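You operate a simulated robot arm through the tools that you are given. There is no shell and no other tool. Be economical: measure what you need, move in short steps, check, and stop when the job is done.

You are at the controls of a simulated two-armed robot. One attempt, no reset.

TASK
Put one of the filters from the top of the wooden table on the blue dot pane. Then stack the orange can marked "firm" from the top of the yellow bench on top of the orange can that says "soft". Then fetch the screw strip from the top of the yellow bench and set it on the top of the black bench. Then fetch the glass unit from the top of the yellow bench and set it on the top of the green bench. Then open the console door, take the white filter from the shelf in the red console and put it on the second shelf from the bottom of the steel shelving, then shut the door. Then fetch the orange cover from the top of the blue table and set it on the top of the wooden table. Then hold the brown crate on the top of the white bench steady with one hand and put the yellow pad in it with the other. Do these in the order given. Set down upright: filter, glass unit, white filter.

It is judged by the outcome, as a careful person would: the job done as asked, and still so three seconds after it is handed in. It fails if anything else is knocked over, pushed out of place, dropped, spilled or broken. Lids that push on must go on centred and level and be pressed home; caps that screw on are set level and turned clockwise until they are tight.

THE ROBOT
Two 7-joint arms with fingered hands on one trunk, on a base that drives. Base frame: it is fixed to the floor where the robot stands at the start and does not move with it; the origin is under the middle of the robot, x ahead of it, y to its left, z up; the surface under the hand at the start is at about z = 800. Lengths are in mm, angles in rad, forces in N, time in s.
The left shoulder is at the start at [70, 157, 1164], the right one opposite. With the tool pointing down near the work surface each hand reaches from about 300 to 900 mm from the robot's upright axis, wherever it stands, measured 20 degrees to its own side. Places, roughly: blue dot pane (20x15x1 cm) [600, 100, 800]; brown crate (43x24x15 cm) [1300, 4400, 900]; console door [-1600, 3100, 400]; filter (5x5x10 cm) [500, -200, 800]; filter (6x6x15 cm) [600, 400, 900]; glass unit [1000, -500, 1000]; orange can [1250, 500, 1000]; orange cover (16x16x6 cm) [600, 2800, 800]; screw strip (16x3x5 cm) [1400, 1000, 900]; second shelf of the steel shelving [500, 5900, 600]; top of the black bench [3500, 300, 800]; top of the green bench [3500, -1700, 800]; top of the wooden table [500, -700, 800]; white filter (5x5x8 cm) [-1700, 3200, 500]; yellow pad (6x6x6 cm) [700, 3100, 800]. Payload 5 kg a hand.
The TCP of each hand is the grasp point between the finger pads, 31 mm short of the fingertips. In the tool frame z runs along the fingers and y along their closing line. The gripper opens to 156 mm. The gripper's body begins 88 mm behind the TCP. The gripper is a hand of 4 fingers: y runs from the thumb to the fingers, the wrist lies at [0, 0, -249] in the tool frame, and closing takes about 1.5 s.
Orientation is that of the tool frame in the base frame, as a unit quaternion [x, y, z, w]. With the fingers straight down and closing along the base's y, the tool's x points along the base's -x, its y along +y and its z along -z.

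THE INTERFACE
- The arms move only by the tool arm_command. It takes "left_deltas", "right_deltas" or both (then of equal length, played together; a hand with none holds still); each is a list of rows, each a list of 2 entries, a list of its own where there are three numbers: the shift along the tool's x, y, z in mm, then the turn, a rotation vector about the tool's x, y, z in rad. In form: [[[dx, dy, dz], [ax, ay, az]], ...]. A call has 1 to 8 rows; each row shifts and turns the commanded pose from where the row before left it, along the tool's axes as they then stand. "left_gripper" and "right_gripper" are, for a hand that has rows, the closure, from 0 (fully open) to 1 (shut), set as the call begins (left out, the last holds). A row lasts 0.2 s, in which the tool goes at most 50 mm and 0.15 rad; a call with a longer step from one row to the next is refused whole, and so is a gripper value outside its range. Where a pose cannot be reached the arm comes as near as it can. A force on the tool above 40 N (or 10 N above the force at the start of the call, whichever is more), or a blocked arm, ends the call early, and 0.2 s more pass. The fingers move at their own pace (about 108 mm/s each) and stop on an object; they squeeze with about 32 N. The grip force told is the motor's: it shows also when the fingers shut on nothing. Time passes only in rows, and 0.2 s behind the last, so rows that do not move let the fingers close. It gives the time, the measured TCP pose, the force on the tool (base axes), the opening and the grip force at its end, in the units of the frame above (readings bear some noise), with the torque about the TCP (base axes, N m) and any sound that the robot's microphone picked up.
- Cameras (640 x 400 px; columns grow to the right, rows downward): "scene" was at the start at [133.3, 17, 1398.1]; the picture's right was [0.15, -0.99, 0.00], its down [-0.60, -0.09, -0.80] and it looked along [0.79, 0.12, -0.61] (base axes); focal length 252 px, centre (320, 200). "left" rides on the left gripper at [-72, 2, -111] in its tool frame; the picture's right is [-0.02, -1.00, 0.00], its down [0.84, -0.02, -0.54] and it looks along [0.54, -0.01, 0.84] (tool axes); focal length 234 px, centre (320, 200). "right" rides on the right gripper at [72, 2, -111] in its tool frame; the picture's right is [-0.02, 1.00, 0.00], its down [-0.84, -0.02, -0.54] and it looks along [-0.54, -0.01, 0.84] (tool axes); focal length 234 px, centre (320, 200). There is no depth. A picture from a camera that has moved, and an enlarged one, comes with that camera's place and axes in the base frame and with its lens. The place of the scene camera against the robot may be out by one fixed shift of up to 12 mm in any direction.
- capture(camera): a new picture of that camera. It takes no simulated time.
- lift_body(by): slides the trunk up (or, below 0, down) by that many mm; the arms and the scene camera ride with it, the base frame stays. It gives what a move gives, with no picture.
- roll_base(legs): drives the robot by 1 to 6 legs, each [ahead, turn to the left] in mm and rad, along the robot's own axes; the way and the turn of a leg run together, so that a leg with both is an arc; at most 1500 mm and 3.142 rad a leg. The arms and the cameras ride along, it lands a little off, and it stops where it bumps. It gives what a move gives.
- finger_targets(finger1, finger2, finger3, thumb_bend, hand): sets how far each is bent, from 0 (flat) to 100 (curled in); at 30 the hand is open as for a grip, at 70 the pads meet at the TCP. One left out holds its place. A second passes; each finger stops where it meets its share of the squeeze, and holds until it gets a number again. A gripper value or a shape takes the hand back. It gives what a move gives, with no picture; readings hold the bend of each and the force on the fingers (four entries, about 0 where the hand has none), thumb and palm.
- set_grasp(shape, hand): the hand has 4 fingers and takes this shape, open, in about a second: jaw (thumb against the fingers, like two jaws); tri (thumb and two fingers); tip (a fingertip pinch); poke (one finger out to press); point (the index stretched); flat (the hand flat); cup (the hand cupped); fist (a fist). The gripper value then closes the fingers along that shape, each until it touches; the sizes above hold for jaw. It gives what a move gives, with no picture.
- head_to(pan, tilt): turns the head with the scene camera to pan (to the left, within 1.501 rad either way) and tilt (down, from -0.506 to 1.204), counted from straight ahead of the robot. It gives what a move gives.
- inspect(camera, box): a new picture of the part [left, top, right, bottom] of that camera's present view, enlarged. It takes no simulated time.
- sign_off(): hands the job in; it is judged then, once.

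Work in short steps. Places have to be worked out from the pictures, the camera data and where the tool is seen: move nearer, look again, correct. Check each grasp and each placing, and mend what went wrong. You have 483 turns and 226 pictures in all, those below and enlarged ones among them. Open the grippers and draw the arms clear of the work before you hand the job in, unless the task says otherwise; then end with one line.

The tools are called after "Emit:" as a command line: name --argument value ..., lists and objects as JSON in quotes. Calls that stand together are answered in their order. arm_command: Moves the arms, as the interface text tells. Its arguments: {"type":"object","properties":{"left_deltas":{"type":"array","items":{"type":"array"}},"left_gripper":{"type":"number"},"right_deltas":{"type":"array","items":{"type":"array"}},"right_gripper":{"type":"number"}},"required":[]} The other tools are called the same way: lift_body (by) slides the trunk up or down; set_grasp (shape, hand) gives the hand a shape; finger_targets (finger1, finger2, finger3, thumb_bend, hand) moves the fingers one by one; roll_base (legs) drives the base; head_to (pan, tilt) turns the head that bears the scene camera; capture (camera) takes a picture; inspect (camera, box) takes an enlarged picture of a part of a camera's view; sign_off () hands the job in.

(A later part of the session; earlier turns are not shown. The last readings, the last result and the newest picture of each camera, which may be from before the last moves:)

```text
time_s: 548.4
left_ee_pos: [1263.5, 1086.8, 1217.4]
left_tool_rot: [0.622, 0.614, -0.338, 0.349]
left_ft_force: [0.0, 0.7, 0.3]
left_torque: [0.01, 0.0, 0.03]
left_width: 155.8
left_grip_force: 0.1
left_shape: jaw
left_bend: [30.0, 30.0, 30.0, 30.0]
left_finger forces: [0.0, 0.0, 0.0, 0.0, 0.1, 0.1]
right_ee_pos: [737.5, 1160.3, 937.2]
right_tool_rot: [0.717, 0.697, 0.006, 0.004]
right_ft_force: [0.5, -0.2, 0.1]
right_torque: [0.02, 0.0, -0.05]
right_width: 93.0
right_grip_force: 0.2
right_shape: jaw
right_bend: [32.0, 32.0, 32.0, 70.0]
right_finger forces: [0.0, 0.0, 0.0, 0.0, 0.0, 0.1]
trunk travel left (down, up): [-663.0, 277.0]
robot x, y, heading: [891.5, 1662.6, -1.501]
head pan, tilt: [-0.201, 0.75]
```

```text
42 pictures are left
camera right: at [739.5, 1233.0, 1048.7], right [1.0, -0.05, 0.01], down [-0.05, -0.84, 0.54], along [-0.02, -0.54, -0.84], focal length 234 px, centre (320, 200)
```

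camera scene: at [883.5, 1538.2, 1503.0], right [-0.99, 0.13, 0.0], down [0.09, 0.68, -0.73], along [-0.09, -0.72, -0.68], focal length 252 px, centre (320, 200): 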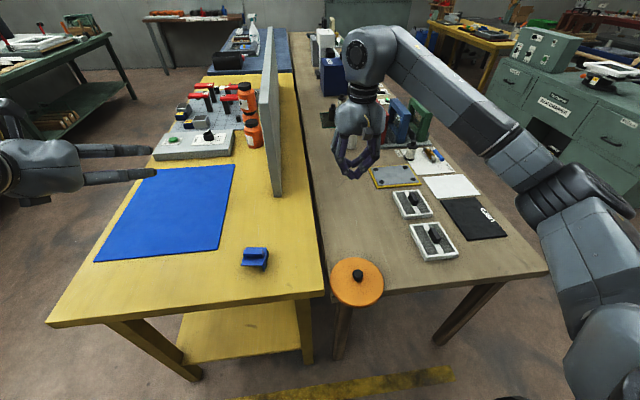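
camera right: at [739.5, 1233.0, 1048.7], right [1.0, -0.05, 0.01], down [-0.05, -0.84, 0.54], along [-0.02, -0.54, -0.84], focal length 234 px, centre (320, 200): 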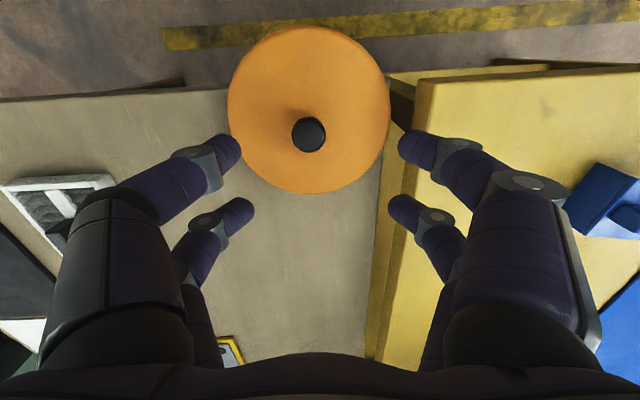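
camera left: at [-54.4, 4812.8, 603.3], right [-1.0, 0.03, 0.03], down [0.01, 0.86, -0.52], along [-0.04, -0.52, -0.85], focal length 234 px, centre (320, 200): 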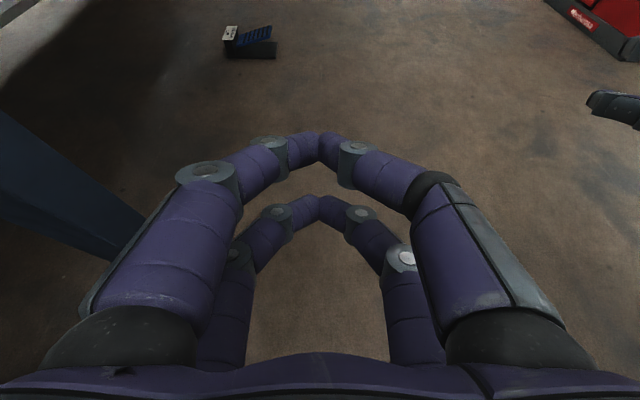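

Cover axis at [729.5,1183]. I line a finger pair with the knob and descend.

Emit:
arm_command --right_deltas '[[[5, -8.5, 25], [0, 0, 0]], [[0, 0, 30], [0, 0, 0]], [[0, 0, 20], [0, 0, 0]], [[0, 0, 8], [0, 0, 0]], [[0, 0, 0], [0, 0, 0]]]'

Emit:
capture --camera "right"

```text
time_s: 549.5
left_ee_pos: [1263.9, 1087.0, 1217.3]
left_tool_rot: [0.622, 0.614, -0.339, 0.348]
left_ft_force: [-0.1, 0.3, 0.5]
left_torque: [0.02, -0.01, 0.0]
left_width: 156.0
left_grip_force: 0.1
left_shape: jaw
left_bend: [30.0, 30.0, 30.0, 30.0]
left_finger forces: [0.0, 0.1, 0.1, 0.0, 0.0, 0.0]
right_ee_pos: [732.9, 1165.2, 854.6]
right_tool_rot: [0.717, 0.697, 0.006, 0.004]
right_ft_force: [-0.4, 0.1, 7.5]
right_torque: [-0.13, 0.43, -0.04]
right_width: 93.0
right_grip_force: 0.0
right_shape: jaw
right_bend: [32.0, 32.0, 72.0, 70.0]
right_finger forces: [0.1, 0.1, 7.4, 0.0, 0.0, 0.0]
trunk travel left (down, up): [-663.0, 277.0]
robot x, y, heading: [892.3, 1667.7, -1.497]
head pan, tilt: [-0.201, 0.75]
```

```text
41 pictures are left
camera right: at [734.1, 1238.9, 966.4], right [1.0, -0.05, 0.01], down [-0.05, -0.84, 0.54], along [-0.02, -0.54, -0.84], focal length 234 px, centre (320, 200)
```

right: 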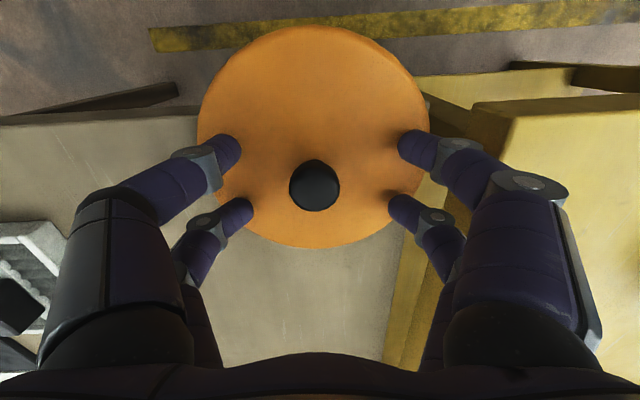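

The knob is in line with one finger pair; a fingertip touches the disc lightly, so I raise 5 mm and close.

Emit:
arm_command --right_deltas '[[[2, -3, -5], [0, 0, 0]], [[0, 0, 0], [0, 0, 0]]]'

Emit:
arm_command --right_deltas '[[[0, 0, 0], [0, 0, 0]], [[0, 0, 0], [0, 0, 0]], [[0, 0, 0], [0, 0, 0]], [[0, 0, 0], [0, 0, 0]], [[0, 0, 0], [0, 0, 0]], [[0, 0, 0], [0, 0, 0]], [[0, 0, 0], [0, 0, 0]]]' --right_gripper 1.0

Emit:
capture --camera "right"

```text
time_s: 550.1
left_ee_pos: [1263.9, 1086.6, 1217.7]
left_tool_rot: [0.621, 0.615, -0.338, 0.349]
left_ft_force: [1.1, 0.1, 0.3]
left_torque: [0.0, -0.01, 0.04]
left_width: 156.0
left_grip_force: 0.0
left_shape: jaw
left_bend: [30.0, 30.0, 30.0, 30.0]
left_finger forces: [0.0, 0.0, 0.0, 0.0, 0.0, 0.1]
right_ee_pos: [727.8, 1168.1, 859.7]
right_tool_rot: [0.717, 0.697, 0.007, 0.003]
right_ft_force: [1.0, 0.5, 0.4]
right_torque: [0.02, 0.0, 0.02]
right_width: 93.1
right_grip_force: 0.1
right_shape: jaw
right_bend: [32.0, 32.0, 32.0, 70.0]
right_finger forces: [0.0, 0.0, 0.1, 0.0, 0.0, 0.0]
trunk travel left (down, up): [-663.0, 277.0]
robot x, y, heading: [891.7, 1669.4, -1.497]
head pan, tilt: [-0.201, 0.75]
```

```text
time_s: 551.8
left_ee_pos: [1264.6, 1086.0, 1217.4]
left_tool_rot: [0.622, 0.614, -0.338, 0.348]
left_ft_force: [-0.2, 0.3, 0.3]
left_torque: [-0.01, -0.02, 0.02]
left_width: 156.4
left_grip_force: 0.1
left_shape: jaw
left_bend: [30.0, 30.0, 30.0, 30.0]
left_finger forces: [0.1, 0.0, 0.1, 0.0, 0.1, 0.0]
right_ee_pos: [729.1, 1167.5, 859.8]
right_tool_rot: [0.717, 0.697, 0.006, 0.004]
right_ft_force: [0.4, 0.3, -0.7]
right_torque: [0.02, 0.03, 0.01]
right_width: 0.0
right_grip_force: 31.5
right_shape: jaw
right_bend: [70.0, 70.0, 70.0, 70.0]
right_finger forces: [0.0, 0.1, 0.1, 0.1, 0.0, 0.0]
trunk travel left (down, up): [-663.0, 277.0]
robot x, y, heading: [891.2, 1664.4, -1.499]
head pan, tilt: [-0.201, 0.75]
```

```text
40 pictures are left
camera right: at [730.1, 1240.8, 971.0], right [1.0, -0.05, 0.01], down [-0.05, -0.84, 0.54], along [-0.02, -0.54, -0.84], focal length 234 px, centre (320, 200)
```

right: 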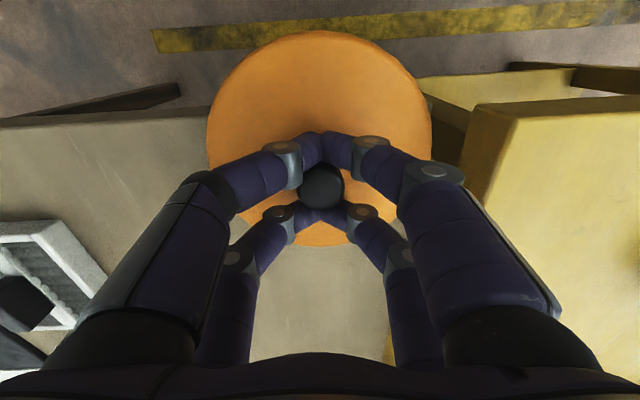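

The knob again fell in the gap between finger pairs. I open, shift 24 mm along the hand's x so a pair meets it, and close again.

Emit:
arm_command --right_deltas '[[[0, 0, 0], [0, 0, 0]], [[0, 0, 0], [0, 0, 0]], [[0, 0, 0], [0, 0, 0]], [[-12, 0, 0], [0, 0, 0]], [[-12, 0, 0], [0, 0, 0]], [[0, 0, 0], [0, 0, 0]]]' --right_gripper 0.4

Emit:
arm_command --right_deltas '[[[0, 0, 0], [0, 0, 0]], [[0, 0, 0], [0, 0, 0]], [[0, 0, 0], [0, 0, 0]], [[0, 0, 0], [0, 0, 0]], [[0, 0, 0], [0, 0, 0]], [[0, 0, 0], [0, 0, 0]], [[0, 0, 0], [0, 0, 0]]]' --right_gripper 1.0

Emit:
capture --camera "right"

```text
time_s: 553.1
left_ee_pos: [1263.6, 1086.7, 1217.5]
left_tool_rot: [0.622, 0.615, -0.337, 0.349]
left_ft_force: [0.5, -0.1, -0.3]
left_torque: [0.02, -0.03, 0.01]
left_width: 156.1
left_grip_force: 0.0
left_shape: jaw
left_bend: [30.0, 30.0, 30.0, 30.0]
left_finger forces: [0.1, 0.0, 0.0, 0.0, 0.0, 0.1]
right_ee_pos: [727.9, 1144.3, 859.2]
right_tool_rot: [0.718, 0.697, 0.006, 0.004]
right_ft_force: [-0.8, -0.1, -0.6]
right_torque: [-0.01, 0.0, -0.02]
right_width: 92.9
right_grip_force: 0.1
right_shape: jaw
right_bend: [32.0, 32.0, 32.0, 70.0]
right_finger forces: [0.0, 0.0, 0.0, 0.0, 0.1, 0.0]
trunk travel left (down, up): [-663.0, 277.0]
robot x, y, heading: [890.3, 1668.6, -1.497]
head pan, tilt: [-0.201, 0.75]
```

```text
time_s: 554.8
left_ee_pos: [1263.7, 1086.3, 1217.1]
left_tool_rot: [0.622, 0.614, -0.338, 0.349]
left_ft_force: [0.4, 0.7, 1.2]
left_torque: [0.04, -0.01, 0.0]
left_width: 155.8
left_grip_force: 0.1
left_shape: jaw
left_bend: [30.0, 30.0, 30.0, 30.0]
left_finger forces: [0.0, 0.0, 0.0, 0.0, 0.0, 0.0]
right_ee_pos: [727.1, 1145.0, 859.0]
right_tool_rot: [0.717, 0.697, 0.006, 0.004]
right_ft_force: [0.6, -0.1, 0.4]
right_torque: [-0.01, 0.01, -0.02]
right_width: 9.3
right_grip_force: 32.4
right_shape: jaw
right_bend: [72.0, 70.0, 70.0, 70.0]
right_finger forces: [28.0, 0.1, 0.0, 0.0, 27.9, 0.0]
trunk travel left (down, up): [-663.0, 277.0]
robot x, y, heading: [892.5, 1665.4, -1.493]
head pan, tilt: [-0.201, 0.75]
```

```text
39 pictures are left
camera right: at [729.2, 1216.7, 971.1], right [1.0, -0.05, 0.01], down [-0.05, -0.84, 0.54], along [-0.02, -0.54, -0.84], focal length 234 px, centre (320, 200)
```

right: 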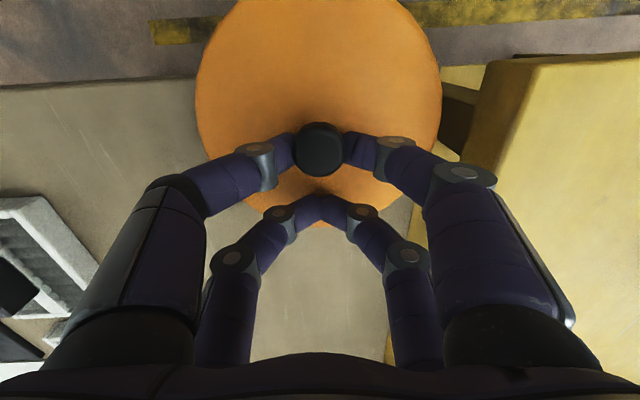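

Now the knob is truly pinched (28 N). I lift slightly, move 150 mm inward, and set it down.

Emit:
arm_command --right_deltas '[[[0, 0, -15], [0, 0, 0]], [[0, 0, -20], [0, 0, 0]], [[-25, 0, -5], [0, 0, 0]], [[-30, 0, 0], [0, 0, 0]], [[-30, 0, 0], [0, 0, 0]], [[-30, 0, 0], [0, 0, 0]], [[-30, 0, 0], [0, 0, 0]], [[0, 0, 0], [0, 0, 0]]]'

Emit:
arm_command --right_deltas '[[[0, 0, 15], [0, 0, 0]], [[0, 0, 12], [0, 0, 0]], [[0, 0, 6], [0, 0, 0]], [[0, 0, 4], [0, 0, 0]], [[0, 0, 3], [0, 0, 0]], [[0, 0, 0], [0, 0, 0]]]'

Emit:
inspect --camera "scene" --box '[290, 150, 450, 270]'

```text
time_s: 556.5
left_ee_pos: [1263.9, 1086.7, 1218.3]
left_tool_rot: [0.623, 0.614, -0.338, 0.348]
left_ft_force: [-0.8, 0.5, -0.1]
left_torque: [0.01, 0.03, 0.01]
left_width: 155.7
left_grip_force: 0.0
left_shape: jaw
left_bend: [30.0, 30.0, 30.0, 30.0]
left_finger forces: [0.1, 0.0, 0.0, 0.1, 0.0, 0.0]
right_ee_pos: [724.2, 999.5, 897.9]
right_tool_rot: [0.718, 0.696, 0.006, 0.004]
right_ft_force: [0.5, -0.2, -1.3]
right_torque: [-0.02, -0.01, 0.0]
right_width: 9.3
right_grip_force: 32.1
right_shape: jaw
right_bend: [72.0, 70.0, 70.0, 70.0]
right_finger forces: [27.9, 0.1, 0.1, 0.0, 28.0, 0.0]
trunk travel left (down, up): [-663.0, 277.0]
robot x, y, heading: [892.2, 1667.9, -1.492]
head pan, tilt: [-0.201, 0.75]
```

```text
time_s: 558.0
left_ee_pos: [1264.6, 1086.4, 1218.9]
left_tool_rot: [0.622, 0.615, -0.338, 0.349]
left_ft_force: [-0.6, 0.5, -0.4]
left_torque: [-0.03, -0.02, -0.01]
left_width: 155.8
left_grip_force: 0.1
left_shape: jaw
left_bend: [30.0, 30.0, 30.0, 30.0]
left_finger forces: [0.1, 0.0, 0.1, 0.1, 0.1, 0.1]
right_ee_pos: [725.7, 999.5, 857.7]
right_tool_rot: [0.717, 0.697, 0.006, 0.004]
right_ft_force: [-0.5, -0.6, 1.9]
right_torque: [0.06, 0.06, 0.02]
right_width: 9.4
right_grip_force: 32.3
right_shape: jaw
right_bend: [72.0, 70.0, 70.0, 70.0]
right_finger forces: [28.8, 0.0, 0.0, 0.0, 28.8, 0.0]
trunk travel left (down, up): [-663.0, 277.0]
robot x, y, heading: [891.5, 1667.1, -1.496]
head pan, tilt: [-0.201, 0.75]
```

```text
3.33 times, centred on (370, 210) of scene
camera zoom: at [883.6, 1539.4, 1503.2], right [-0.99, 0.13, 0.0], down [0.09, 0.68, -0.73], along [-0.09, -0.73, -0.68], focal length 840 px, centre (153, 167)
```

zoom: 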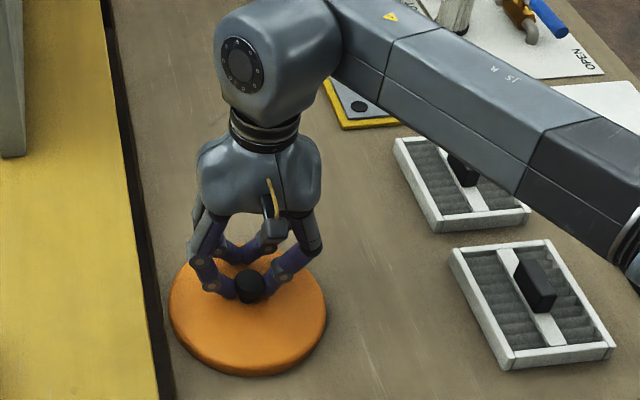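

The cover rests fully on the table. I release and rise.

Emit:
arm_command --right_deltas '[[[0, 0, 0], [0, 0, 0]], [[0, 0, 0], [0, 0, 0]], [[0, 0, 0], [0, 0, 0]], [[0, 0, 0], [0, 0, 0]], [[0, 0, -20], [0, 0, 0]], [[0, 0, -45], [0, 0, 0]], [[0, 0, -45], [0, 0, 0]], [[0, 0, -45], [0, 0, 0]]]' --right_gripper 0.3

Emit:
arm_command --right_deltas '[[[0, 0, -45], [0, 0, 0]], [[0, 0, -40], [0, 0, 0]]]'

Emit:
inspect --camera "scene" --box '[290, 150, 450, 270]'

```text
time_s: 559.8
left_ee_pos: [1264.7, 1086.6, 1217.7]
left_tool_rot: [0.622, 0.614, -0.338, 0.349]
left_ft_force: [0.8, 0.3, 0.5]
left_torque: [0.01, 0.01, -0.03]
left_width: 156.1
left_grip_force: 0.2
left_shape: jaw
left_bend: [30.0, 30.0, 30.0, 30.0]
left_finger forces: [0.0, 0.0, 0.0, 0.0, 0.0, 0.0]
right_ee_pos: [724.9, 1000.4, 1013.8]
right_tool_rot: [0.717, 0.697, 0.006, 0.003]
right_ft_force: [-0.9, 0.6, 0.1]
right_torque: [-0.02, 0.0, -0.02]
right_width: 109.0
right_grip_force: 0.1
right_shape: jaw
right_bend: [28.0, 28.0, 28.0, 59.0]
right_finger forces: [0.0, 0.0, 0.0, 0.0, 0.0, 0.0]
trunk travel left (down, up): [-663.0, 277.0]
robot x, y, heading: [893.4, 1663.7, -1.498]
head pan, tilt: [-0.201, 0.75]
```

```text
time_s: 560.4
left_ee_pos: [1264.0, 1087.6, 1217.8]
left_tool_rot: [0.622, 0.614, -0.338, 0.348]
left_ft_force: [0.3, -0.5, 0.3]
left_torque: [-0.01, 0.0, -0.01]
left_width: 156.0
left_grip_force: 0.0
left_shape: jaw
left_bend: [30.0, 30.0, 30.0, 30.0]
left_finger forces: [0.0, 0.1, 0.0, 0.1, 0.0, 0.0]
right_ee_pos: [722.6, 1002.7, 1097.9]
right_tool_rot: [0.718, 0.696, 0.005, 0.003]
right_ft_force: [-0.9, -0.8, 0.4]
right_torque: [-0.01, -0.01, 0.01]
right_width: 108.8
right_grip_force: 0.0
right_shape: jaw
right_bend: [28.0, 28.0, 28.0, 59.0]
right_finger forces: [0.0, 0.0, 0.0, 0.1, 0.0, 0.0]
trunk travel left (down, up): [-663.0, 277.0]
robot x, y, heading: [890.9, 1670.3, -1.498]
head pan, tilt: [-0.201, 0.75]
```

```text
3.33 times, centred on (370, 210) of scene
camera zoom: at [884.2, 1540.1, 1503.2], right [-0.99, 0.13, 0.0], down [0.09, 0.68, -0.73], along [-0.09, -0.73, -0.68], focal length 840 px, centre (153, 167)
```

zoom: 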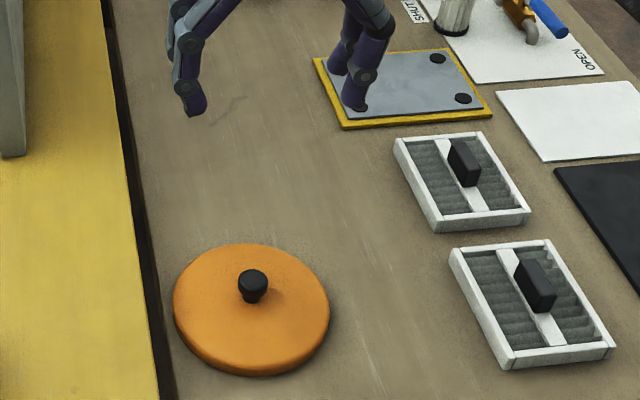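

The cover is well placed. Now the yellow pad at about [709,3103] on the blue table: I drive to the table's south side and face +y.

Emit:
roll_base --legs '[[0, -2.7], [735, 0], [0, -0.515]]'

Emit:
arm_command --right_deltas '[[[-40, 0, -10], [0, 0, 0]], [[-40, 0, -10], [0, 0, 0]], [[-30, 0, 0], [0, 0, 0]]]' --right_gripper 0.4

Emit:
capture --camera "right"

```text
time_s: 571.9
left_ee_pos: [111.0, 2849.0, 1217.6]
left_tool_rot: [0.633, -0.601, -0.36, -0.329]
left_ft_force: [0.0, -0.4, 0.2]
left_torque: [-0.02, 0.01, 0.0]
left_width: 156.1
left_grip_force: 0.1
left_shape: jaw
left_bend: [30.0, 30.0, 30.0, 30.0]
left_finger forces: [0.0, 0.1, 0.0, 0.0, 0.1, 0.1]
right_ee_pos: [635.6, 2965.6, 1095.5]
right_tool_rot: [0.726, -0.688, -0.003, 0.005]
right_ft_force: [-0.8, -0.9, -0.3]
right_torque: [0.01, 0.0, -0.01]
right_width: 108.9
right_grip_force: 0.0
right_shape: jaw
right_bend: [28.0, 28.0, 28.0, 59.0]
right_finger forces: [0.0, 0.0, 0.0, 0.0, 0.1, 0.0]
trunk travel left (down, up): [-663.0, 277.0]
robot x, y, heading: [516.6, 2298.4, 1.705]
head pan, tilt: [-0.201, 0.75]
stopped in leg 3: the robot was blocked; the commanded pose is now the measured one
```

```text
time_s: 572.6
left_ee_pos: [115.1, 2852.7, 1219.3]
left_tool_rot: [0.632, -0.603, -0.36, -0.328]
left_ft_force: [0.0, -0.3, -0.5]
left_torque: [-0.02, -0.03, -0.01]
left_width: 156.1
left_grip_force: 0.0
left_shape: jaw
left_bend: [30.0, 30.0, 30.0, 30.0]
left_finger forces: [0.1, 0.0, 0.1, 0.1, 0.0, 0.1]
right_ee_pos: [635.9, 3077.7, 1115.5]
right_tool_rot: [0.724, -0.69, -0.003, 0.006]
right_ft_force: [-0.5, 0.6, -0.5]
right_torque: [0.02, -0.03, -0.01]
right_width: 94.1
right_grip_force: 0.0
right_shape: jaw
right_bend: [32.0, 32.0, 32.0, 70.0]
right_finger forces: [0.1, 0.0, 0.0, 0.0, 0.0, 0.0]
trunk travel left (down, up): [-663.0, 277.0]
robot x, y, heading: [519.2, 2291.8, 1.71]
head pan, tilt: [-0.201, 0.75]
```

```text
36 pictures are left
camera right: at [638.1, 3007.5, 1227.0], right [-1.0, -0.02, 0.01], down [-0.01, 0.84, 0.54], along [-0.02, 0.54, -0.84], focal length 234 px, centre (320, 200)
```

right: 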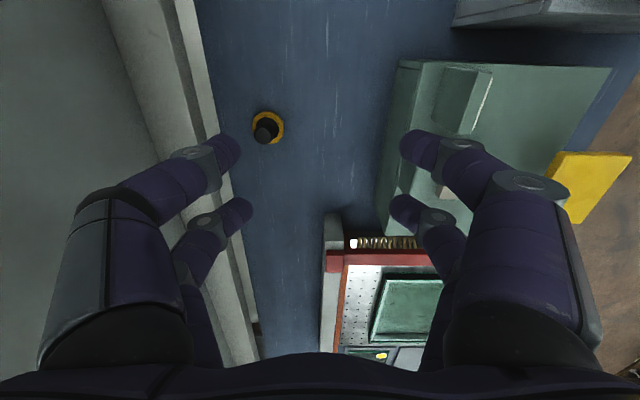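

The pad's knob is at about [718,3114]. I'll pinch it with the other finger pair (knob ~13 mm the other way), moving above first.

Emit:
arm_command --right_deltas '[[[-4, -16.6, 35], [0, 0, 0]], [[-4, -16.6, 35], [0, 0, 0]], [[-4, -16.6, 35], [0, 0, 0]], [[-4, -16.6, 35], [0, 0, 0]], [[-4, -16.6, 35], [0, 0, 0]], [[0, 0, 20], [0, 0, 0]], [[0, 0, 0], [0, 0, 0]]]'

Emit:
capture --camera "right"

```text
time_s: 574.2
left_ee_pos: [104.9, 2851.0, 1216.7]
left_tool_rot: [0.633, -0.602, -0.357, -0.331]
left_ft_force: [-0.3, -0.5, 0.4]
left_torque: [-0.03, -0.01, -0.01]
left_width: 155.9
left_grip_force: 0.1
left_shape: jaw
left_bend: [30.0, 30.0, 30.0, 30.0]
left_finger forces: [0.0, 0.1, 0.1, 0.1, 0.0, 0.0]
right_ee_pos: [707.7, 3100.0, 922.4]
right_tool_rot: [0.725, -0.689, 0.0, 0.003]
right_ft_force: [-0.6, 1.0, -0.3]
right_torque: [0.02, 0.02, -0.01]
right_width: 94.2
right_grip_force: 0.0
right_shape: jaw
right_bend: [32.0, 32.0, 32.0, 70.0]
right_finger forces: [0.1, 0.1, 0.0, 0.0, 0.0, 0.1]
trunk travel left (down, up): [-663.0, 277.0]
robot x, y, heading: [521.9, 2293.2, 1.713]
head pan, tilt: [-0.201, 0.75]
```

```text
35 pictures are left
camera right: at [709.6, 3029.5, 1033.3], right [-1.0, -0.03, 0.01], down [-0.02, 0.84, 0.54], along [-0.02, 0.54, -0.84], focal length 234 px, centre (320, 200)
```

right: 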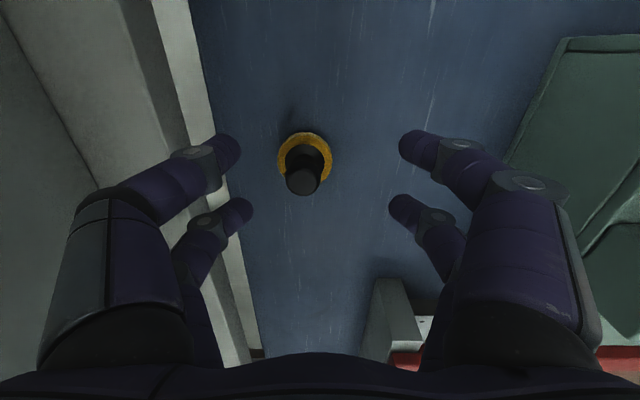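

Pad axis at [720.5,3120], knob top z≈866. I fine-adjust and descend, then close.

Emit:
arm_command --right_deltas '[[[-6.4, -13, 20], [0, 0, 0]], [[0, 0, 25], [0, 0, 0]], [[0, 0, 19], [0, 0, 0]], [[0, 0, 0], [0, 0, 0]]]'

Emit:
arm_command --right_deltas '[[[0, 0, 0], [0, 0, 0]], [[0, 0, 0], [0, 0, 0]], [[0, 0, 0], [0, 0, 0]], [[0, 0, 0], [0, 0, 0]], [[0, 0, 0], [0, 0, 0]], [[0, 0, 0], [0, 0, 0]], [[0, 0, 0], [0, 0, 0]]]' --right_gripper 1.0

Emit:
capture --camera "right"

```text
time_s: 575.2
left_ee_pos: [111.1, 2849.8, 1217.6]
left_tool_rot: [0.632, -0.602, -0.359, -0.33]
left_ft_force: [0.6, 0.6, -0.2]
left_torque: [0.02, -0.02, 0.0]
left_width: 156.0
left_grip_force: 0.0
left_shape: jaw
left_bend: [30.0, 30.0, 30.0, 30.0]
left_finger forces: [0.0, 0.0, 0.0, 0.1, 0.0, 0.1]
right_ee_pos: [725.5, 3105.3, 855.2]
right_tool_rot: [0.724, -0.69, -0.001, 0.005]
right_ft_force: [-0.2, -0.4, -0.2]
right_torque: [-0.03, -0.03, -0.01]
right_width: 94.0
right_grip_force: 0.1
right_shape: jaw
right_bend: [32.0, 32.0, 32.0, 70.0]
right_finger forces: [0.1, 0.0, 0.0, 0.0, 0.0, 0.1]
trunk travel left (down, up): [-663.0, 277.0]
robot x, y, heading: [523.5, 2294.0, 1.709]
head pan, tilt: [-0.201, 0.75]
```

```text
time_s: 576.9
left_ee_pos: [110.4, 2851.3, 1217.4]
left_tool_rot: [0.632, -0.603, -0.358, -0.329]
left_ft_force: [0.7, 0.0, 0.1]
left_torque: [-0.02, 0.01, 0.01]
left_width: 156.2
left_grip_force: 0.0
left_shape: jaw
left_bend: [30.0, 30.0, 30.0, 30.0]
left_finger forces: [0.0, 0.1, 0.0, 0.0, 0.0, 0.0]
right_ee_pos: [725.0, 3106.6, 856.4]
right_tool_rot: [0.724, -0.69, -0.002, 0.006]
right_ft_force: [0.7, 0.2, -1.6]
right_torque: [-0.01, 0.0, -0.03]
right_width: 0.0
right_grip_force: 31.8
right_shape: jaw
right_bend: [70.0, 72.0, 72.0, 70.0]
right_finger forces: [0.0, 27.9, 28.0, 0.1, 0.0, 0.0]
trunk travel left (down, up): [-663.0, 277.0]
robot x, y, heading: [521.4, 2301.7, 1.709]
head pan, tilt: [-0.201, 0.75]
```

```text
34 pictures are left
camera right: at [726.4, 3035.6, 967.0], right [-1.0, -0.03, 0.01], down [-0.02, 0.84, 0.54], along [-0.02, 0.54, -0.84], focal length 234 px, centre (320, 200)
```

right: 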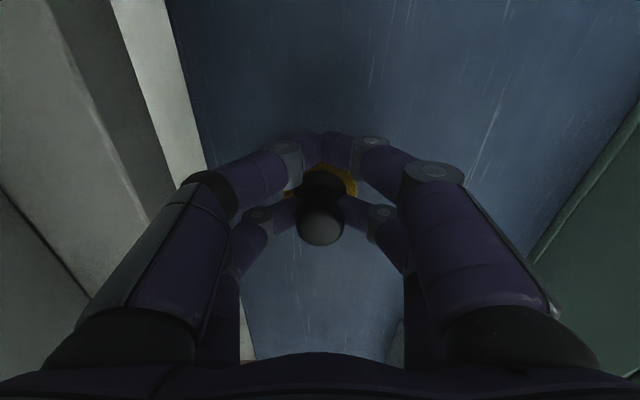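

The knob is pinched by the other pair (28 N each). I lift it, pull back, and drive around to the white bench's east side.

Emit:
arm_command --right_deltas '[[[0, 0, -15], [0, 0, 0]], [[0, 0, -40], [0, 0, 0]], [[0, 0, -40], [0, 0, 0]], [[0, 0, -40], [0, 0, 0]], [[0, 0, -40], [0, 0, 0]], [[20, 0, -40], [0, 0, 0]], [[40, 10, -20], [0, 0, 0]], [[40, 10, 0], [0, 0, 0]]]'

Emit:
roll_base --legs '[[-320, 0], [0, -1.709], [1330, 0], [0, 1.571], [1200, 0], [1150, 0]]'

Emit:
capture --camera "right"

```text
time_s: 578.5
left_ee_pos: [75.1, 2830.0, 1181.6]
left_tool_rot: [0.665, -0.586, -0.342, -0.312]
left_ft_force: [-0.9, 0.3, -0.4]
left_torque: [0.01, 0.0, -0.01]
left_width: 156.0
left_grip_force: 0.1
left_shape: jaw
left_bend: [30.0, 30.0, 30.0, 30.0]
left_finger forces: [0.1, 0.0, 0.0, 0.1, 0.1, 0.0]
right_ee_pos: [714.6, 3042.8, 1094.3]
right_tool_rot: [0.73, -0.683, -0.006, 0.004]
right_ft_force: [6.4, -1.3, -1.1]
right_torque: [0.14, 0.61, 0.03]
right_width: 0.0
right_grip_force: 32.5
right_shape: jaw
right_bend: [70.0, 72.0, 72.0, 70.0]
right_finger forces: [0.0, 29.4, 29.9, 0.1, 0.1, 0.0]
trunk travel left (down, up): [-663.0, 277.0]
robot x, y, heading: [519.0, 2296.3, 1.724]
head pan, tilt: [-0.201, 0.75]
stopped in row 8 (left hand): the arm was blocked; the commanded pose is now the measured one
```

```text
time_s: 579.3
left_ee_pos: [89.8, 2850.2, 1163.4]
left_tool_rot: [0.71, -0.551, -0.326, -0.295]
left_ft_force: [-1.7, 0.5, -2.8]
left_torque: [0.13, -0.16, -0.12]
left_width: 155.5
left_grip_force: 0.0
left_shape: jaw
left_bend: [30.0, 30.0, 30.0, 30.0]
left_finger forces: [0.1, 0.0, 0.0, 0.0, 0.0, 0.1]
right_ee_pos: [729.0, 3114.6, 1052.5]
right_tool_rot: [0.755, -0.654, -0.043, 0.033]
right_ft_force: [-5.5, -1.3, 6.7]
right_torque: [0.01, -0.58, 0.0]
right_width: 0.0
right_grip_force: 31.8
right_shape: jaw
right_bend: [70.0, 72.0, 72.0, 70.0]
right_finger forces: [0.1, 30.7, 30.5, 0.1, 0.0, 0.0]
trunk travel left (down, up): [-663.0, 277.0]
robot x, y, heading: [502.5, 2348.5, 1.936]
head pan, tilt: [-0.201, 0.75]
stopped in leg 1: the robot was blocked; the commanded pose is now the measured one
```

```text
33 pictures are left
camera right: at [747.8, 3043.0, 1161.1], right [-0.99, -0.12, 0.11], down [-0.04, 0.83, 0.56], along [-0.16, 0.55, -0.82], focal length 234 px, centre (320, 200)
```

right: 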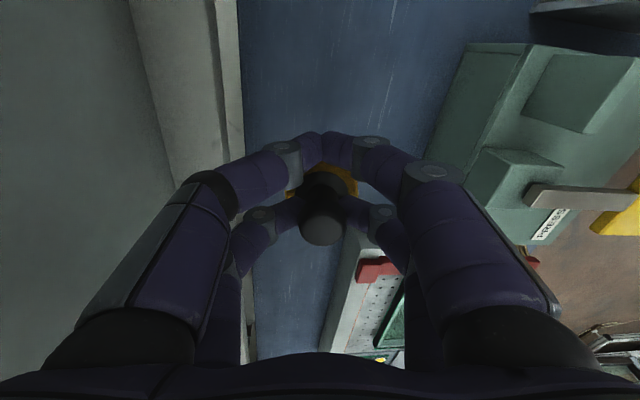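

The base behaved oddly when reversing. I stop and look around before anything else.

Emit:
capture --camera "scene"

Emit:
head_to --pan -0.9 --tilt 0.7

Emit:
capture --camera "scene"

```text
32 pictures are left
camera scene: at [326.6, 2429.3, 1508.3], right [0.98, 0.16, 0.1], down [0.18, -0.65, -0.74], along [-0.06, 0.75, -0.66], focal length 252 px, centre (320, 200)
```

scene: 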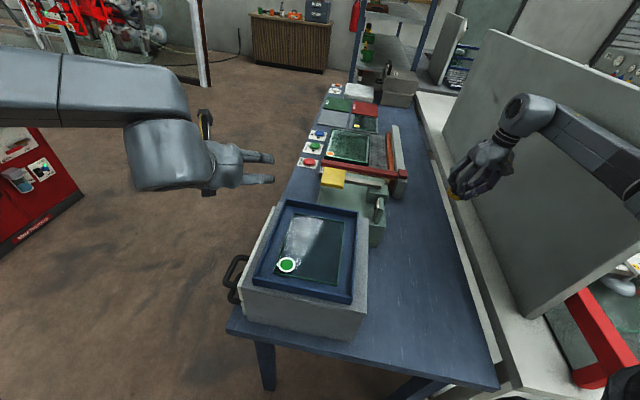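

```text
time_s: 580.3
left_ee_pos: [109.6, 2918.0, 1192.9]
left_tool_rot: [0.696, -0.551, -0.341, -0.31]
left_ft_force: [-1.2, -0.2, 0.9]
left_torque: [0.01, -0.04, -0.05]
left_width: 155.9
left_grip_force: 0.0
left_shape: jaw
left_bend: [30.0, 30.0, 30.0, 30.0]
left_finger forces: [0.1, 0.0, 0.1, 0.1, 0.1, 0.1]
right_ee_pos: [726.5, 3162.7, 1029.1]
right_tool_rot: [0.767, -0.639, -0.037, 0.049]
right_ft_force: [1.2, 0.0, -0.8]
right_torque: [-0.02, 0.14, 0.0]
right_width: 0.0
right_grip_force: 32.0
right_shape: jaw
right_bend: [70.0, 72.0, 72.0, 70.0]
right_finger forces: [0.0, 30.3, 30.5, 0.0, 0.0, 0.0]
trunk travel left (down, up): [-663.0, 277.0]
robot x, y, heading: [482.3, 2391.9, 2.07]
head pan, tilt: [-0.901, 0.7]
```

```text
31 pictures are left
camera scene: at [389.8, 2476.4, 1514.2], right [0.92, -0.39, 0.05], down [-0.2, -0.57, -0.8], along [0.34, 0.72, -0.6], focal length 252 px, centre (320, 200)
```

scene: 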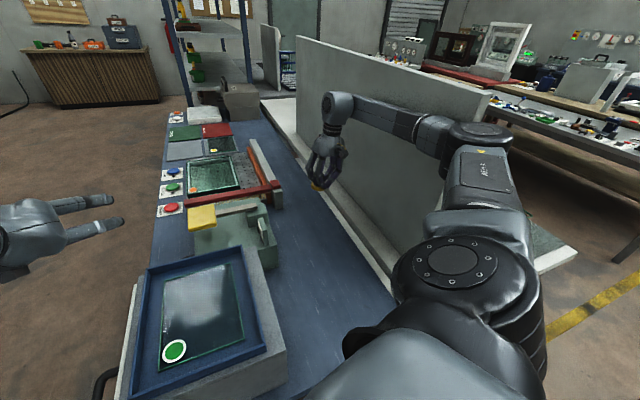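

The forearm is bearing on the white bench's panel and pushing the base around. I raise the trunk to lift the arm clear of it.

Emit:
lift_body --by 150

Emit:
capture --camera "scene"

```text
time_s: 580.7
left_ee_pos: [60.3, 2972.3, 1210.0]
left_tool_rot: [0.742, -0.488, -0.354, -0.293]
left_ft_force: [-4.0, -3.1, -0.3]
left_torque: [0.26, -0.2, -0.4]
left_width: 156.1
left_grip_force: 0.0
left_shape: jaw
left_bend: [30.0, 30.0, 30.0, 30.0]
left_finger forces: [0.0, 0.0, 0.1, 0.1, 0.0, 0.1]
right_ee_pos: [717.6, 3206.2, 993.9]
right_tool_rot: [0.785, -0.612, -0.054, 0.081]
right_ft_force: [-9.6, 6.4, 9.4]
right_torque: [-0.52, -1.07, 0.18]
right_width: 0.1
right_grip_force: 32.0
right_shape: jaw
right_bend: [70.0, 72.0, 72.0, 70.0]
right_finger forces: [0.0, 30.8, 30.3, 0.1, 0.1, 0.1]
trunk travel left (down, up): [-665.0, 275.0]
robot x, y, heading: [459.2, 2418.4, 2.186]
head pan, tilt: [-0.901, 0.7]
stopped: the arm was blocked; the commanded pose is now the measured one
```

```text
30 pictures are left
camera scene: at [367.5, 2500.1, 1517.4], right [0.96, -0.28, 0.05], down [-0.14, -0.6, -0.79], along [0.25, 0.75, -0.61], focal length 252 px, centre (320, 200)
```

scene: 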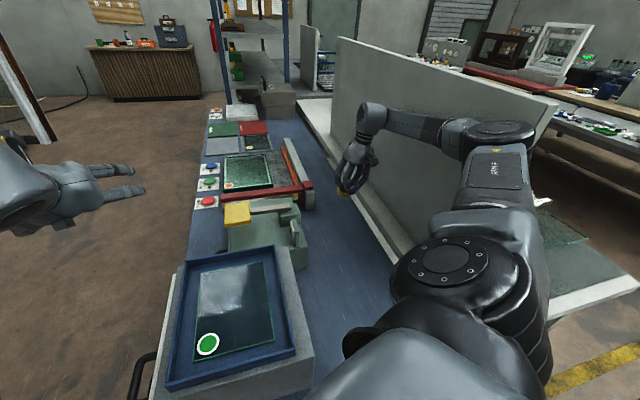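

The elbow is pressing on the panel's corner. I extend the hand forward and slightly up, which draws the elbow in.

Emit:
arm_command --right_deltas '[[[-30, 0, -12], [0, 0, 0]], [[-30, 0, -12], [0, 0, 0]], [[-20, 0, -12], [0, 0, 0]]]'

Emit:
capture --camera "scene"

```text
time_s: 581.0
left_ee_pos: [11.8, 2970.1, 1355.7]
left_tool_rot: [0.733, -0.436, -0.435, -0.288]
left_ft_force: [-5.6, 11.9, 21.1]
left_torque: [-1.36, -0.69, -0.49]
left_width: 155.7
left_grip_force: 0.1
left_shape: jaw
left_bend: [30.0, 30.0, 30.0, 30.0]
left_finger forces: [0.0, 0.1, 0.1, 0.0, 0.1, 0.0]
right_ee_pos: [749.4, 3241.3, 963.7]
right_tool_rot: [0.787, -0.609, -0.048, 0.09]
right_ft_force: [1.3, 5.2, 11.3]
right_torque: [-0.3, -0.1, 0.1]
right_width: 0.1
right_grip_force: 31.9
right_shape: jaw
right_bend: [70.0, 72.0, 72.0, 70.0]
right_finger forces: [0.1, 30.4, 30.5, 0.1, 0.0, 0.0]
trunk travel left (down, up): [-665.0, 275.0]
robot x, y, heading: [450.2, 2427.4, 2.223]
head pan, tilt: [-0.901, 0.7]
stopped in row 1 (left hand): the arm was blocked; the commanded pose is now the measured one
```

```text
29 pictures are left
camera scene: at [337.3, 2533.1, 1516.0], right [0.97, -0.24, 0.07], down [-0.1, -0.61, -0.78], along [0.23, 0.75, -0.62], focal length 252 px, centre (320, 200)
```

scene: 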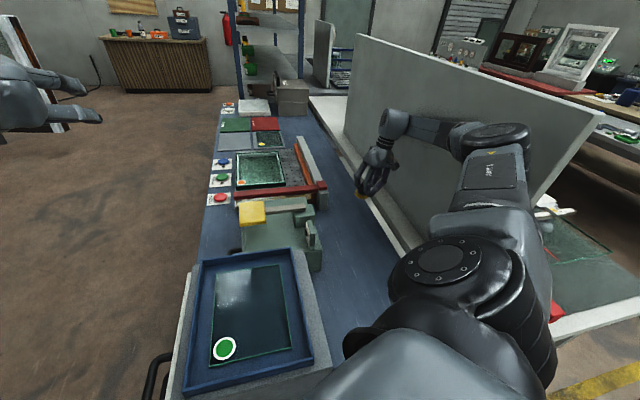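

The arm is still caught and the base is being dragged under the table. I try a short reverse with a left turn to slip the elbow south of the panel's end.

Emit:
roll_base --legs '[[-100, 0.12]]'

```text
time_s: 581.7
left_ee_pos: [-6.6, 2929.0, 1406.1]
left_tool_rot: [0.807, -0.279, -0.398, -0.337]
left_ft_force: [10.8, 8.0, -10.9]
left_torque: [0.31, 0.56, 0.95]
left_width: 155.8
left_grip_force: 0.1
left_shape: jaw
left_bend: [29.0, 29.0, 31.0, 30.0]
left_finger forces: [0.0, 0.0, 0.0, 0.0, 0.1, 0.0]
right_ee_pos: [704.0, 3213.6, 875.7]
right_tool_rot: [0.832, -0.508, -0.094, 0.202]
right_ft_force: [-3.5, 1.0, 6.6]
right_torque: [0.12, -0.49, 0.08]
right_width: 0.0
right_grip_force: 31.7
right_shape: jaw
right_bend: [70.0, 72.0, 72.0, 70.0]
right_finger forces: [0.1, 30.5, 30.4, 0.1, 0.0, 0.0]
trunk travel left (down, up): [-665.0, 275.0]
robot x, y, heading: [451.9, 2428.2, 2.281]
head pan, tilt: [-0.901, 0.7]
stopped in leg 1: the robot was blocked; the commanded pose is now the measured one
```

The right hand is sinking; the robot may be tilting. I look at the attitude now.

Emit:
capture --camera "scene"

```text
28 pictures are left
camera scene: at [374.8, 2506.7, 1515.9], right [0.98, -0.19, 0.03], down [-0.09, -0.61, -0.79], along [0.17, 0.77, -0.61], focal length 252 px, centre (320, 200)
```

scene: 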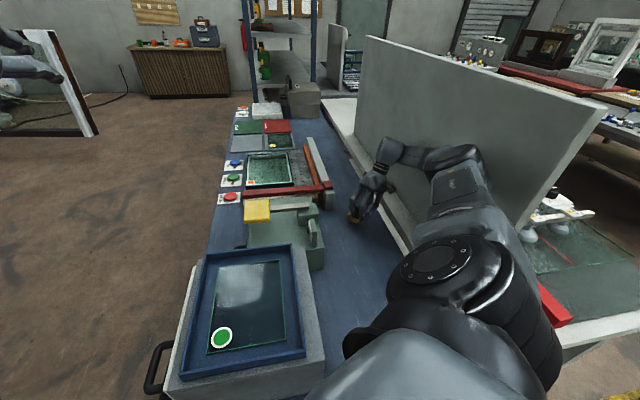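

Attitude is nearly level and the elbow now looks clear of the panel. I try a plain short reverse.

Emit:
roll_base --legs '[[-60, 0]]'

```text
time_s: 582.4
left_ee_pos: [-7.1, 2930.7, 1409.8]
left_tool_rot: [0.836, -0.227, -0.409, -0.286]
left_ft_force: [-37.3, -32.0, 45.3]
left_torque: [-1.42, -3.48, -2.58]
left_width: 156.0
left_grip_force: 0.1
left_shape: jaw
left_bend: [29.0, 29.0, 31.0, 31.0]
left_finger forces: [0.1, 0.0, 0.0, 0.0, 0.0, 0.0]
right_ee_pos: [700.4, 3238.9, 829.0]
right_tool_rot: [0.831, -0.489, -0.111, 0.242]
right_ft_force: [0.8, -1.9, 26.3]
right_torque: [0.22, 0.2, 0.02]
right_width: 1.5
right_grip_force: 31.8
right_shape: jaw
right_bend: [70.0, 72.0, 79.0, 69.0]
right_finger forces: [0.1, 59.6, 42.8, 0.0, 0.0, 0.0]
trunk travel left (down, up): [-665.0, 275.0]
robot x, y, heading: [454.8, 2427.7, 2.299]
head pan, tilt: [-0.901, 0.7]
stopped in leg 1: the force on the tool passed its limit at 93 N (the readings are from after the stop); the commanded pose is now the measured one
```

The right hand has sunk onto the table with the pad still held. I command it straight up gently to see whether the arm responds.

Emit:
arm_command --right_deltas '[[[1, 8, -13], [0, 0, 0]], [[2, 15, -25], [0, 0, 0]], [[2, 15, -25], [0, 0, 0]], [[0, 0, 0], [0, 0, 0]]]'

Emit:
capture --camera "left"

```text
time_s: 583.4
left_ee_pos: [18.0, 2934.8, 1412.2]
left_tool_rot: [0.833, -0.244, -0.4, -0.295]
left_ft_force: [1.4, 9.3, -41.9]
left_torque: [2.22, 2.36, 0.22]
left_width: 156.2
left_grip_force: 0.0
left_shape: jaw
left_bend: [30.0, 31.0, 29.0, 30.0]
left_finger forces: [0.1, 0.0, 0.0, 0.0, 0.1, 0.0]
right_ee_pos: [697.4, 3236.7, 893.0]
right_tool_rot: [0.832, -0.484, -0.108, 0.248]
right_ft_force: [0.0, 0.8, -0.4]
right_torque: [-0.09, 0.0, 0.04]
right_width: 0.0
right_grip_force: 32.2
right_shape: jaw
right_bend: [70.0, 73.0, 76.0, 69.0]
right_finger forces: [0.0, 0.0, 0.0, 0.0, 0.1, 0.1]
trunk travel left (down, up): [-665.0, 275.0]
robot x, y, heading: [456.6, 2429.1, 2.3]
head pan, tilt: [-0.901, 0.7]
```

```text
27 pictures are left
camera left: at [34.3, 2869.3, 1525.7], right [0.63, 0.71, 0.32], down [0.77, -0.5, -0.4], along [-0.12, 0.49, -0.86], focal length 234 px, centre (320, 200)
```

left: 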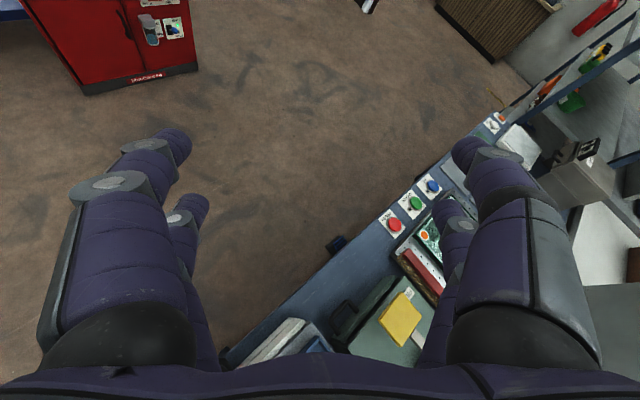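

The right arm responds, but the pad has left the fingers. I raise the hand a little and look for the pad.

Emit:
arm_command --right_deltas '[[[2, 15, -25], [0, 0, 0]], [[2, 15, -25], [0, 0, 0]], [[2, 15, -25], [0, 0, 0]], [[0, 0, 0], [0, 0, 0]]]'

Emit:
inspect --camera "scene" --box '[300, 130, 500, 255]'

```text
time_s: 584.0
left_ee_pos: [38.0, 2936.0, 1425.1]
left_tool_rot: [0.829, -0.254, -0.378, -0.326]
left_ft_force: [-2.1, -6.1, 14.3]
left_torque: [-0.73, -0.64, -0.32]
left_width: 156.1
left_grip_force: 0.1
left_shape: jaw
left_bend: [30.0, 30.0, 30.0, 30.0]
left_finger forces: [0.0, 0.1, 0.1, 0.0, 0.0, 0.0]
right_ee_pos: [696.8, 3232.4, 943.8]
right_tool_rot: [0.833, -0.482, -0.107, 0.251]
right_ft_force: [0.2, -0.2, 0.4]
right_torque: [0.07, -0.03, -0.01]
right_width: 0.1
right_grip_force: 31.9
right_shape: jaw
right_bend: [70.0, 73.0, 76.0, 69.0]
right_finger forces: [0.1, 0.0, 0.0, 0.0, 0.1, 0.0]
trunk travel left (down, up): [-665.0, 275.0]
robot x, y, heading: [451.8, 2430.6, 2.309]
head pan, tilt: [-0.901, 0.7]
stopped in row 3 (left hand): the force on the tool passed its limit at 81 N (the readings are from after the stop); the commanded pose is now the measured one
```

```text
3.20 times, centred on (400, 192) of scene
camera zoom: at [424.7, 2553.3, 1510.2], right [0.99, -0.17, 0.0], down [-0.1, -0.64, -0.76], along [0.13, 0.75, -0.64], focal length 806 px, centre (64, 224)
```

zoom: 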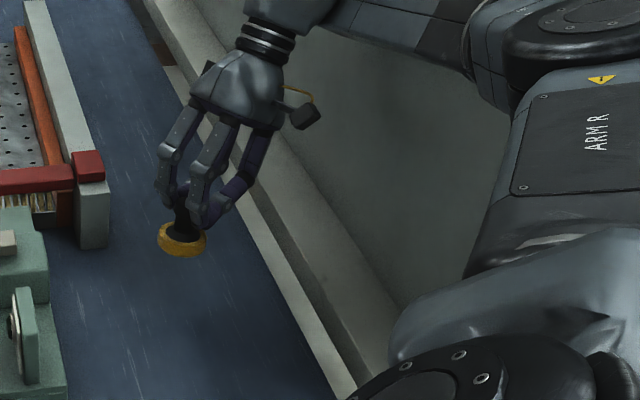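

The pad still hangs caged in the fingers. First I calm the left arm, which is strained: bring it down to a freer height.

Emit:
arm_command --left_deltas '[[[24, 10, 15], [0, 0, 0]], [[30, 13, 19], [0, 0, 0]], [[30, 13, 19], [0, 0, 0]], [[30, 13, 19], [0, 0, 0]], [[30, 13, 19], [0, 0, 0]], [[0, 0, 0], [0, 0, 0]]]'

```text
time_s: 585.4
left_ee_pos: [40.0, 2937.5, 1237.3]
left_tool_rot: [0.829, -0.259, -0.374, -0.325]
left_ft_force: [0.2, 0.2, -0.4]
left_torque: [-0.02, -0.02, 0.01]
left_width: 156.0
left_grip_force: 0.0
left_shape: jaw
left_bend: [30.0, 30.0, 30.0, 30.0]
left_finger forces: [0.1, 0.0, 0.0, 0.1, 0.1, 0.0]
right_ee_pos: [697.7, 3233.0, 942.4]
right_tool_rot: [0.832, -0.484, -0.106, 0.249]
right_ft_force: [0.1, 0.7, -0.5]
right_torque: [0.0, -0.01, 0.0]
right_width: 0.0
right_grip_force: 32.0
right_shape: jaw
right_bend: [70.0, 73.0, 76.0, 69.0]
right_finger forces: [0.0, 0.0, 0.0, 0.1, 0.1, 0.0]
trunk travel left (down, up): [-665.0, 275.0]
robot x, y, heading: [452.3, 2428.2, 2.3]
head pan, tilt: [-0.901, 0.7]
```

Calm again. I level the right hand (0.53 rad about its x) with the pad hanging in it.

Emit:
arm_command --right_deltas '[[[0, 0, 0], [0.13, -0.012, 0]], [[0, 0, 0], [0.13, -0.012, 0]], [[0, 0, 0], [0.13, -0.012, 0]], [[0, 0, 0], [0.13, -0.012, 0]], [[0, 0, 0], [0, 0, 0]]]'

Emit:
capture --camera "right"

```text
time_s: 586.6
left_ee_pos: [37.5, 2937.0, 1235.5]
left_tool_rot: [0.83, -0.259, -0.373, -0.325]
left_ft_force: [0.1, 0.5, 0.0]
left_torque: [0.02, -0.05, -0.02]
left_width: 155.9
left_grip_force: 0.1
left_shape: jaw
left_bend: [30.0, 30.0, 30.0, 30.0]
left_finger forces: [0.1, 0.0, 0.0, 0.0, 0.0, 0.0]
right_ee_pos: [698.9, 3234.4, 943.9]
right_tool_rot: [0.865, -0.501, 0.005, 0.013]
right_ft_force: [0.9, 0.7, -0.3]
right_torque: [-0.02, 0.02, 0.0]
right_width: 0.0
right_grip_force: 31.5
right_shape: jaw
right_bend: [70.0, 73.0, 76.0, 69.0]
right_finger forces: [0.1, 0.0, 0.0, 0.0, 0.0, 0.0]
trunk travel left (down, up): [-665.0, 275.0]
robot x, y, heading: [452.7, 2427.2, 2.3]
head pan, tilt: [-0.901, 0.7]
```

```text
25 pictures are left
camera right: at [732.9, 3174.5, 1057.2], right [-0.88, -0.47, 0.02], down [-0.39, 0.75, 0.53], along [-0.26, 0.46, -0.85], focal length 234 px, centre (320, 200)
```

right: 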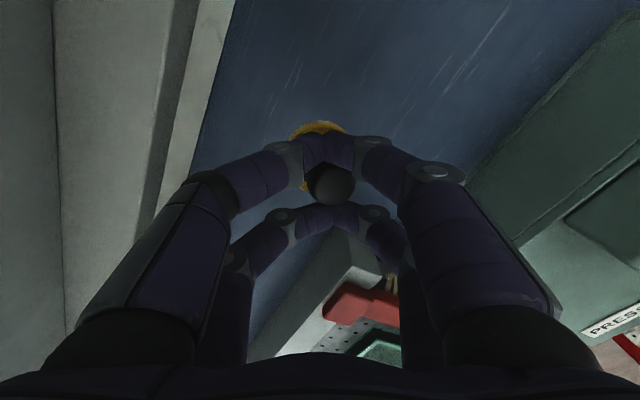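

The pad hangs loosely, so I set it down on the table here to regrip it properly.

Emit:
arm_command --right_deltas '[[[0, 0, 30], [0, 0, 0]], [[0, 0, 30], [0, 0, 0]], [[0, 0, 12], [0, 0, 0]], [[0, 0, 6], [0, 0, 0]], [[0, 0, 5], [0, 0, 0]], [[0, 0, 0], [0, 0, 0]]]'

Emit:
arm_command --right_deltas '[[[0, 0, 0], [0, 0, 0]], [[0, 0, 0], [0, 0, 0]], [[0, 0, 0], [0, 0, 0]], [[0, 0, 0], [0, 0, 0]], [[0, 0, -25], [0, 0, 0]], [[0, 0, -30], [0, 0, 0]]]' --right_gripper 0.4

Emit:
capture --camera "right"

```text
time_s: 588.0
left_ee_pos: [45.9, 2935.3, 1239.8]
left_tool_rot: [0.828, -0.26, -0.377, -0.325]
left_ft_force: [0.4, 0.2, 0.6]
left_torque: [-0.02, 0.02, -0.03]
left_width: 155.9
left_grip_force: 0.0
left_shape: jaw
left_bend: [30.0, 30.0, 30.0, 30.0]
left_finger forces: [0.1, 0.0, 0.1, 0.0, 0.0, 0.1]
right_ee_pos: [702.6, 3231.1, 858.9]
right_tool_rot: [0.865, -0.502, 0.002, 0.015]
right_ft_force: [0.4, 0.7, -1.0]
right_torque: [0.02, -0.04, 0.01]
right_width: 0.2
right_grip_force: 31.9
right_shape: jaw
right_bend: [70.0, 73.0, 76.0, 69.0]
right_finger forces: [0.1, 0.0, 0.1, 0.1, 0.0, 0.1]
trunk travel left (down, up): [-665.0, 275.0]
robot x, y, heading: [450.0, 2431.0, 2.298]
head pan, tilt: [-0.901, 0.7]
```

```text
time_s: 589.4
left_ee_pos: [45.6, 2934.7, 1239.1]
left_tool_rot: [0.828, -0.26, -0.375, -0.325]
left_ft_force: [-0.2, 0.0, 0.5]
left_torque: [0.0, -0.01, -0.02]
left_width: 155.9
left_grip_force: 0.1
left_shape: jaw
left_bend: [30.0, 30.0, 30.0, 30.0]
left_finger forces: [0.0, 0.1, 0.0, 0.1, 0.1, 0.1]
right_ee_pos: [704.5, 3231.1, 915.4]
right_tool_rot: [0.864, -0.503, 0.003, 0.014]
right_ft_force: [-0.2, -0.3, 0.6]
right_torque: [0.0, 0.01, 0.0]
right_width: 93.2
right_grip_force: 0.0
right_shape: jaw
right_bend: [32.0, 32.0, 32.0, 70.0]
right_finger forces: [0.0, 0.1, 0.0, 0.1, 0.0, 0.0]
trunk travel left (down, up): [-665.0, 275.0]
robot x, y, heading: [451.3, 2429.4, 2.296]
head pan, tilt: [-0.901, 0.7]
```

```text
24 pictures are left
camera right: at [739.9, 3172.2, 1028.4], right [-0.88, -0.47, 0.02], down [-0.39, 0.75, 0.53], along [-0.27, 0.46, -0.85], focal length 234 px, centre (320, 200)
```

right: 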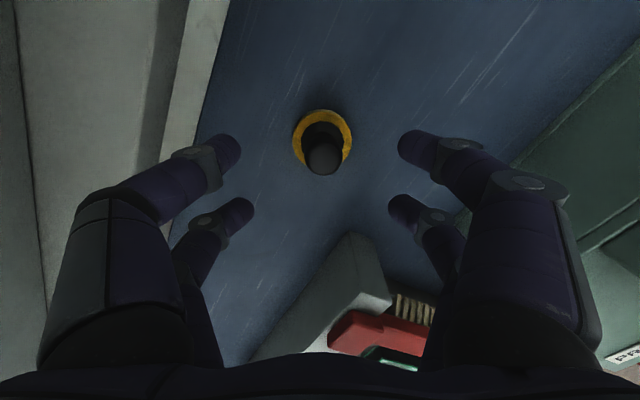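

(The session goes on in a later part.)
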